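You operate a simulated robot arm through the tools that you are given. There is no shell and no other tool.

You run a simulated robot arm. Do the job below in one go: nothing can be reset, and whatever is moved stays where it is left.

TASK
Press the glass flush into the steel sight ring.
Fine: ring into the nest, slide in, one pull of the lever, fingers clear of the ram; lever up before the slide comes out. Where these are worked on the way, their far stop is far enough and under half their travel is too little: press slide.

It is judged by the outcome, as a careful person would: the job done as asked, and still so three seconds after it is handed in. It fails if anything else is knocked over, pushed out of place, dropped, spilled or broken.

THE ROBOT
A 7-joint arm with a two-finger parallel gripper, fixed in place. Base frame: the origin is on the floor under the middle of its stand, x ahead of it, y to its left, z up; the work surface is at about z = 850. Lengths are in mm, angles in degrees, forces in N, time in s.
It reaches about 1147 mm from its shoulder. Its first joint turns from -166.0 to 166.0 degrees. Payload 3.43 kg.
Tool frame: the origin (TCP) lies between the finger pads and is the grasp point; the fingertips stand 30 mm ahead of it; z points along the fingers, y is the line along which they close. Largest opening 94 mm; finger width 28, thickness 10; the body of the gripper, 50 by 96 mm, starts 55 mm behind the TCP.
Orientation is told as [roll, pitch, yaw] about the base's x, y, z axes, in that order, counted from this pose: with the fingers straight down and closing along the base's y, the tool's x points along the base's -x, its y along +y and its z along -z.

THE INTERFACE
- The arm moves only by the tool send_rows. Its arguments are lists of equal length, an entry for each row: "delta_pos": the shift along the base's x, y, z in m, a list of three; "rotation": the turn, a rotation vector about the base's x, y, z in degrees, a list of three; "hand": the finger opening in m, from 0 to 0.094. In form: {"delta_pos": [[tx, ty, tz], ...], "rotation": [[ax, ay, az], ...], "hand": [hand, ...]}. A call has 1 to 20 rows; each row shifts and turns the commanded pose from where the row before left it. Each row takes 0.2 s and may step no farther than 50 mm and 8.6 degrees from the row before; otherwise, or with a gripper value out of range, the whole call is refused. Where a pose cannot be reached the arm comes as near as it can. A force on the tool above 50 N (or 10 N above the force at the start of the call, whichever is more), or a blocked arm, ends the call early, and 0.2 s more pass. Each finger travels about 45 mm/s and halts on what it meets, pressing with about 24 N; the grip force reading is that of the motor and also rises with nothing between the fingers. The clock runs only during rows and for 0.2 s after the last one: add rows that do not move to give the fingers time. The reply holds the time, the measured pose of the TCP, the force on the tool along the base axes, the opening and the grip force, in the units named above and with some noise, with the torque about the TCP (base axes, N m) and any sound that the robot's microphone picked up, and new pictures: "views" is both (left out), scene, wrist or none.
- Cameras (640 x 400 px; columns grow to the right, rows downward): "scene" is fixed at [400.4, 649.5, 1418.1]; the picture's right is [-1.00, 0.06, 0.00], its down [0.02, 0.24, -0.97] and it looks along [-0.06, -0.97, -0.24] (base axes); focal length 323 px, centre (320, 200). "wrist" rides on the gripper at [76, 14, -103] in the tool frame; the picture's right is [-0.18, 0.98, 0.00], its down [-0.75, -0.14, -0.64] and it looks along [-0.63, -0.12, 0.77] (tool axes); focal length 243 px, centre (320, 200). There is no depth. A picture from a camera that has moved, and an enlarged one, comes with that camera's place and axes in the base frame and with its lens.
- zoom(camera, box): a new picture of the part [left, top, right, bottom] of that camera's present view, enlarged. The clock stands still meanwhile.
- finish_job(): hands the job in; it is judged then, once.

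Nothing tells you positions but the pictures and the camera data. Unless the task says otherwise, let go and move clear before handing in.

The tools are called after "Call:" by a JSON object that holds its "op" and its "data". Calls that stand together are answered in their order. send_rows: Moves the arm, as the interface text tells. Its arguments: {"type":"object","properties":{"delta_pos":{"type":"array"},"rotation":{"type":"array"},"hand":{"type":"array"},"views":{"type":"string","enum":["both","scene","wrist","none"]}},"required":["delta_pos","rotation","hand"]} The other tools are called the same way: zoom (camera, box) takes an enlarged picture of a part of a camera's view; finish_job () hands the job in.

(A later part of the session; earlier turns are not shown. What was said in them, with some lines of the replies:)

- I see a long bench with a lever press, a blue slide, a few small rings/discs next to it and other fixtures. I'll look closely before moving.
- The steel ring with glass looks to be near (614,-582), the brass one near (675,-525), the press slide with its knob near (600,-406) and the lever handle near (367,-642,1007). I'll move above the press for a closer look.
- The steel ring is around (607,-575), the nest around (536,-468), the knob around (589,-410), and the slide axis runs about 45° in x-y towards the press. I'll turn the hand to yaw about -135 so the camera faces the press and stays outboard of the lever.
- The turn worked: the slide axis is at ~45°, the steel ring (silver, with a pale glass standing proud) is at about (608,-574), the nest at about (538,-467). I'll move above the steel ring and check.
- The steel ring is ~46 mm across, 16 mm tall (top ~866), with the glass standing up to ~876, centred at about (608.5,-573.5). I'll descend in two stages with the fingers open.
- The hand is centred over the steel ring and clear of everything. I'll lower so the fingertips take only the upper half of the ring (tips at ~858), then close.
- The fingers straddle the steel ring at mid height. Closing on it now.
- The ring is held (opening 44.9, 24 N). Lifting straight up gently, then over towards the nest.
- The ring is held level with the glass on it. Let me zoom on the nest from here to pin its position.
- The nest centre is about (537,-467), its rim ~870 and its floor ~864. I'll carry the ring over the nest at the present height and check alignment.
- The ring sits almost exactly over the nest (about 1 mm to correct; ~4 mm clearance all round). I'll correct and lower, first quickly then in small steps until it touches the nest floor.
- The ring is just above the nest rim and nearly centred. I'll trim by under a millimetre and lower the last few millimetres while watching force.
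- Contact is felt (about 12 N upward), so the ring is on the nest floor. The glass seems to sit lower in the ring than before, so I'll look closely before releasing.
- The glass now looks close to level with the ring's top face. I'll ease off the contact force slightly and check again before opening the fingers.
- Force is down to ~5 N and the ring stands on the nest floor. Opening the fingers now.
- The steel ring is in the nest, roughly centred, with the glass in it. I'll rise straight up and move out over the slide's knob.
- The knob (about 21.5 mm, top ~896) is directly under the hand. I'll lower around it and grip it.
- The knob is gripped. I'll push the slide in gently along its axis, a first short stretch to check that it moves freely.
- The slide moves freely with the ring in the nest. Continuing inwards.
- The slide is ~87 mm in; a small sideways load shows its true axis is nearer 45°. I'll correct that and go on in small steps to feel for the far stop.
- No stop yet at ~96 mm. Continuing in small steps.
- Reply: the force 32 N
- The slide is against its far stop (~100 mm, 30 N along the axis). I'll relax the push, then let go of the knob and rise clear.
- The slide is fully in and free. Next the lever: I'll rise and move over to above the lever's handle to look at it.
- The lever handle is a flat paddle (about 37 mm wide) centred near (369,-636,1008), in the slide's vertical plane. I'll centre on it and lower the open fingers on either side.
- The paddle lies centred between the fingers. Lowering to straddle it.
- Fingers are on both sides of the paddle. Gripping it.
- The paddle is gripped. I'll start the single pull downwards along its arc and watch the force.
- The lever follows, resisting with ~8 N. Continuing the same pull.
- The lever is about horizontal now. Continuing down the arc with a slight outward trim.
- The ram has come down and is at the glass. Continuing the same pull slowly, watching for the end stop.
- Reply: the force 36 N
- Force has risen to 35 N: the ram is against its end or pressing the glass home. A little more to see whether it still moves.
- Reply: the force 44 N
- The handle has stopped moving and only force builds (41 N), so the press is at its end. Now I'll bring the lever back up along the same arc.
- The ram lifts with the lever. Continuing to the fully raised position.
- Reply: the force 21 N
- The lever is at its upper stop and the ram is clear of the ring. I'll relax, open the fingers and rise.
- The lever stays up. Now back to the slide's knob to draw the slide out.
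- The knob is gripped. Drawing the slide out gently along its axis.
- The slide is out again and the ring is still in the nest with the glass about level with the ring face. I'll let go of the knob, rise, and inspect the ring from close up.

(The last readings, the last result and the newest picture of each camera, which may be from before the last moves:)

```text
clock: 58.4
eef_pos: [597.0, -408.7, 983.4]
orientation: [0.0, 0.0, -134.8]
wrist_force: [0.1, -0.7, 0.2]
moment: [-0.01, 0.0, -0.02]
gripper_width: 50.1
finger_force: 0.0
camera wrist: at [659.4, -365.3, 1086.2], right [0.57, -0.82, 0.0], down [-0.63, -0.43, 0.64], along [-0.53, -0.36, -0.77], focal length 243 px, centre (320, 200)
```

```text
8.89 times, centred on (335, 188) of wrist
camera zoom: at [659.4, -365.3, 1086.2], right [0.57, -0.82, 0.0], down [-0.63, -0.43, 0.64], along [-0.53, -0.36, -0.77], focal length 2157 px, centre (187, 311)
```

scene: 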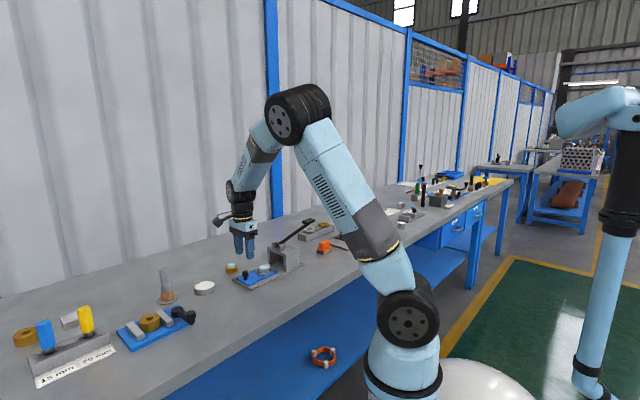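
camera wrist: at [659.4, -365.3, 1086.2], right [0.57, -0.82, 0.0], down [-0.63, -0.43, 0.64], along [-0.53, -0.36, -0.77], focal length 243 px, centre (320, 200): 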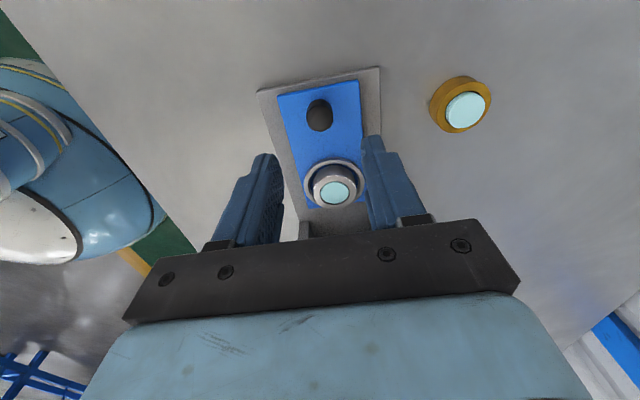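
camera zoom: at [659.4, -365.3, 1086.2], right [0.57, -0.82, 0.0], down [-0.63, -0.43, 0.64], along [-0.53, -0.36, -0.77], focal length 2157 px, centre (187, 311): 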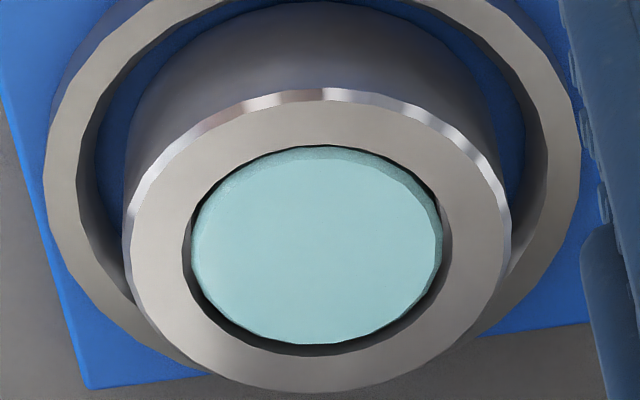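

The glass sits level within the ring's rim, slightly bevelled at its edge, unlike the untouched brass one that still stands proud. I'll move the hand well clear and take a last look at everything.

Call:
{"op": "send_rows", "data": {"delta_pos": [[0, 0, 0.04], [0, 0, 0.045], [0, 0, 0.045], [0, 0, 0.045], [0, 0, 0.045], [0, 0, 0], [0, 0, 0]], "rotation": [[0, 0, 0], [0, 0, 0], [0, 0, 0], [0, 0, 0], [0, 0, 0], [0, 0, 0], [0, 0, 0]], "hand": [0.05, 0.06, 0.07, 0.08, 0.09, 0.09, 0.09]}}

Call:
{"op": "zoom", "data": {"camera": "scene", "box": [200, 200, 400, 325]}}

Call:
{"op": "zoom", "data": {"camera": "wrist", "box": [240, 40, 460, 220]}}

```text
clock: 60.0
eef_pos: [595.6, -408.2, 1204.9]
orientation: [0.0, 0.0, -134.9]
wrist_force: [-0.1, 0.4, -0.6]
moment: [0.01, 0.03, 0.0]
gripper_width: 90.3
finger_force: 0.1
camera wrist: at [659.0, -365.3, 1306.7], right [0.57, -0.82, 0.0], down [-0.63, -0.43, 0.64], along [-0.53, -0.36, -0.77], focal length 243 px, centre (320, 200)
```

scene: 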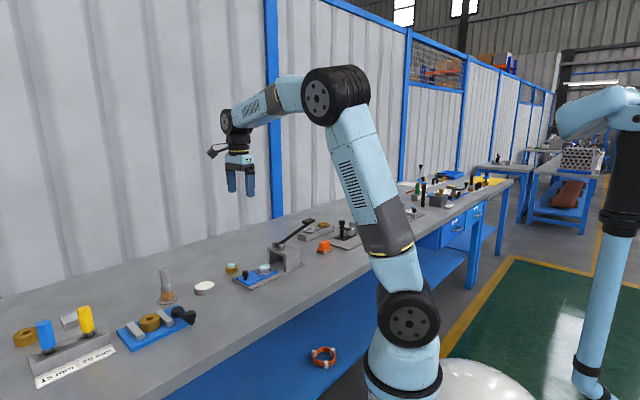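
wrist: 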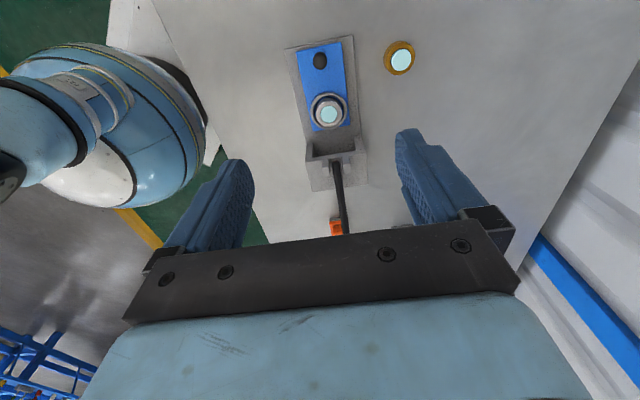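

```text
3.20 times, centred on (300, 262) of scene
camera zoom: at [400.4, 649.5, 1418.1], right [-1.0, 0.06, 0.0], down [0.02, 0.24, -0.97], along [-0.06, -0.97, -0.24], focal length 1034 px, centre (384, 0)
```

zoom: 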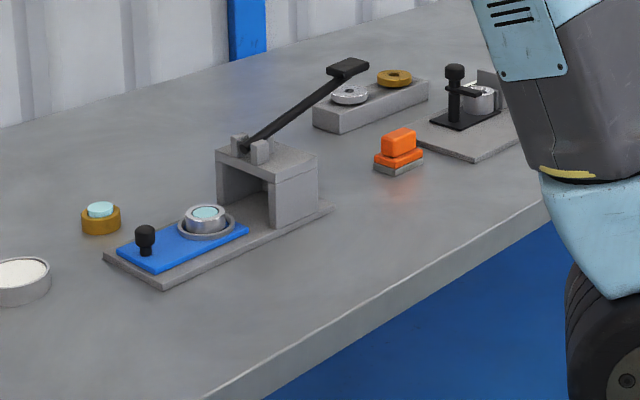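

```text
2.22 times, centred on (350, 130) of wrist
camera zoom: at [659.0, -365.3, 1306.7], right [0.57, -0.82, 0.0], down [-0.63, -0.43, 0.64], along [-0.53, -0.36, -0.77], focal length 539 px, centre (253, 356)
```

zoom: 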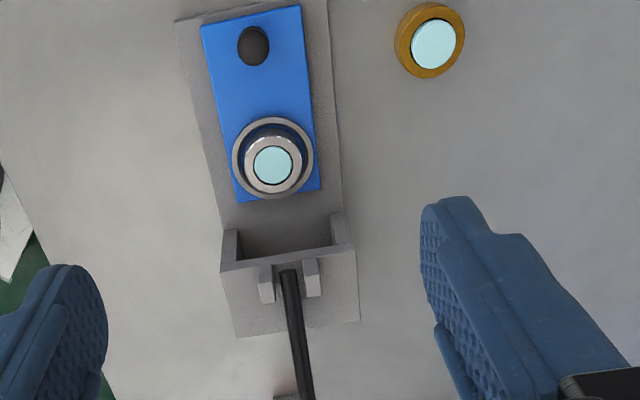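

The steel ring sits in the nest with its glass level in the rim. The lever is up, the slide is out, the hand is clear, and the other objects look undisturbed. Handing in.

Call:
{"op": "finish_job", "data": {}}

```text
The job is handed in.
```

The glass now sits flush in the steel sight ring, to within about 1 mm as near as I can judge from the pictures, and the job is handed in.

- **Ring and slide:** I set the steel ring in the nest and pushed the press slide about 100 mm to its far stop.
- **Lever:** I pulled it down once until it stopped, at about 41 N on the handle. I raised it to its upper stop before drawing the slide back out.
- **How it was left:** The ring is still in the nest with the slide out and the lever up. The hand is well clear, and nothing else looked disturbed in the last pictures.

**Glass before the press:** it had already sunk to about level while I was carrying the ring, before the lever was pulled. The pull seems to have only levelled it, since its depth looked about the same before and after. It may now sit slightly below the rim, by less than about 1 mm.
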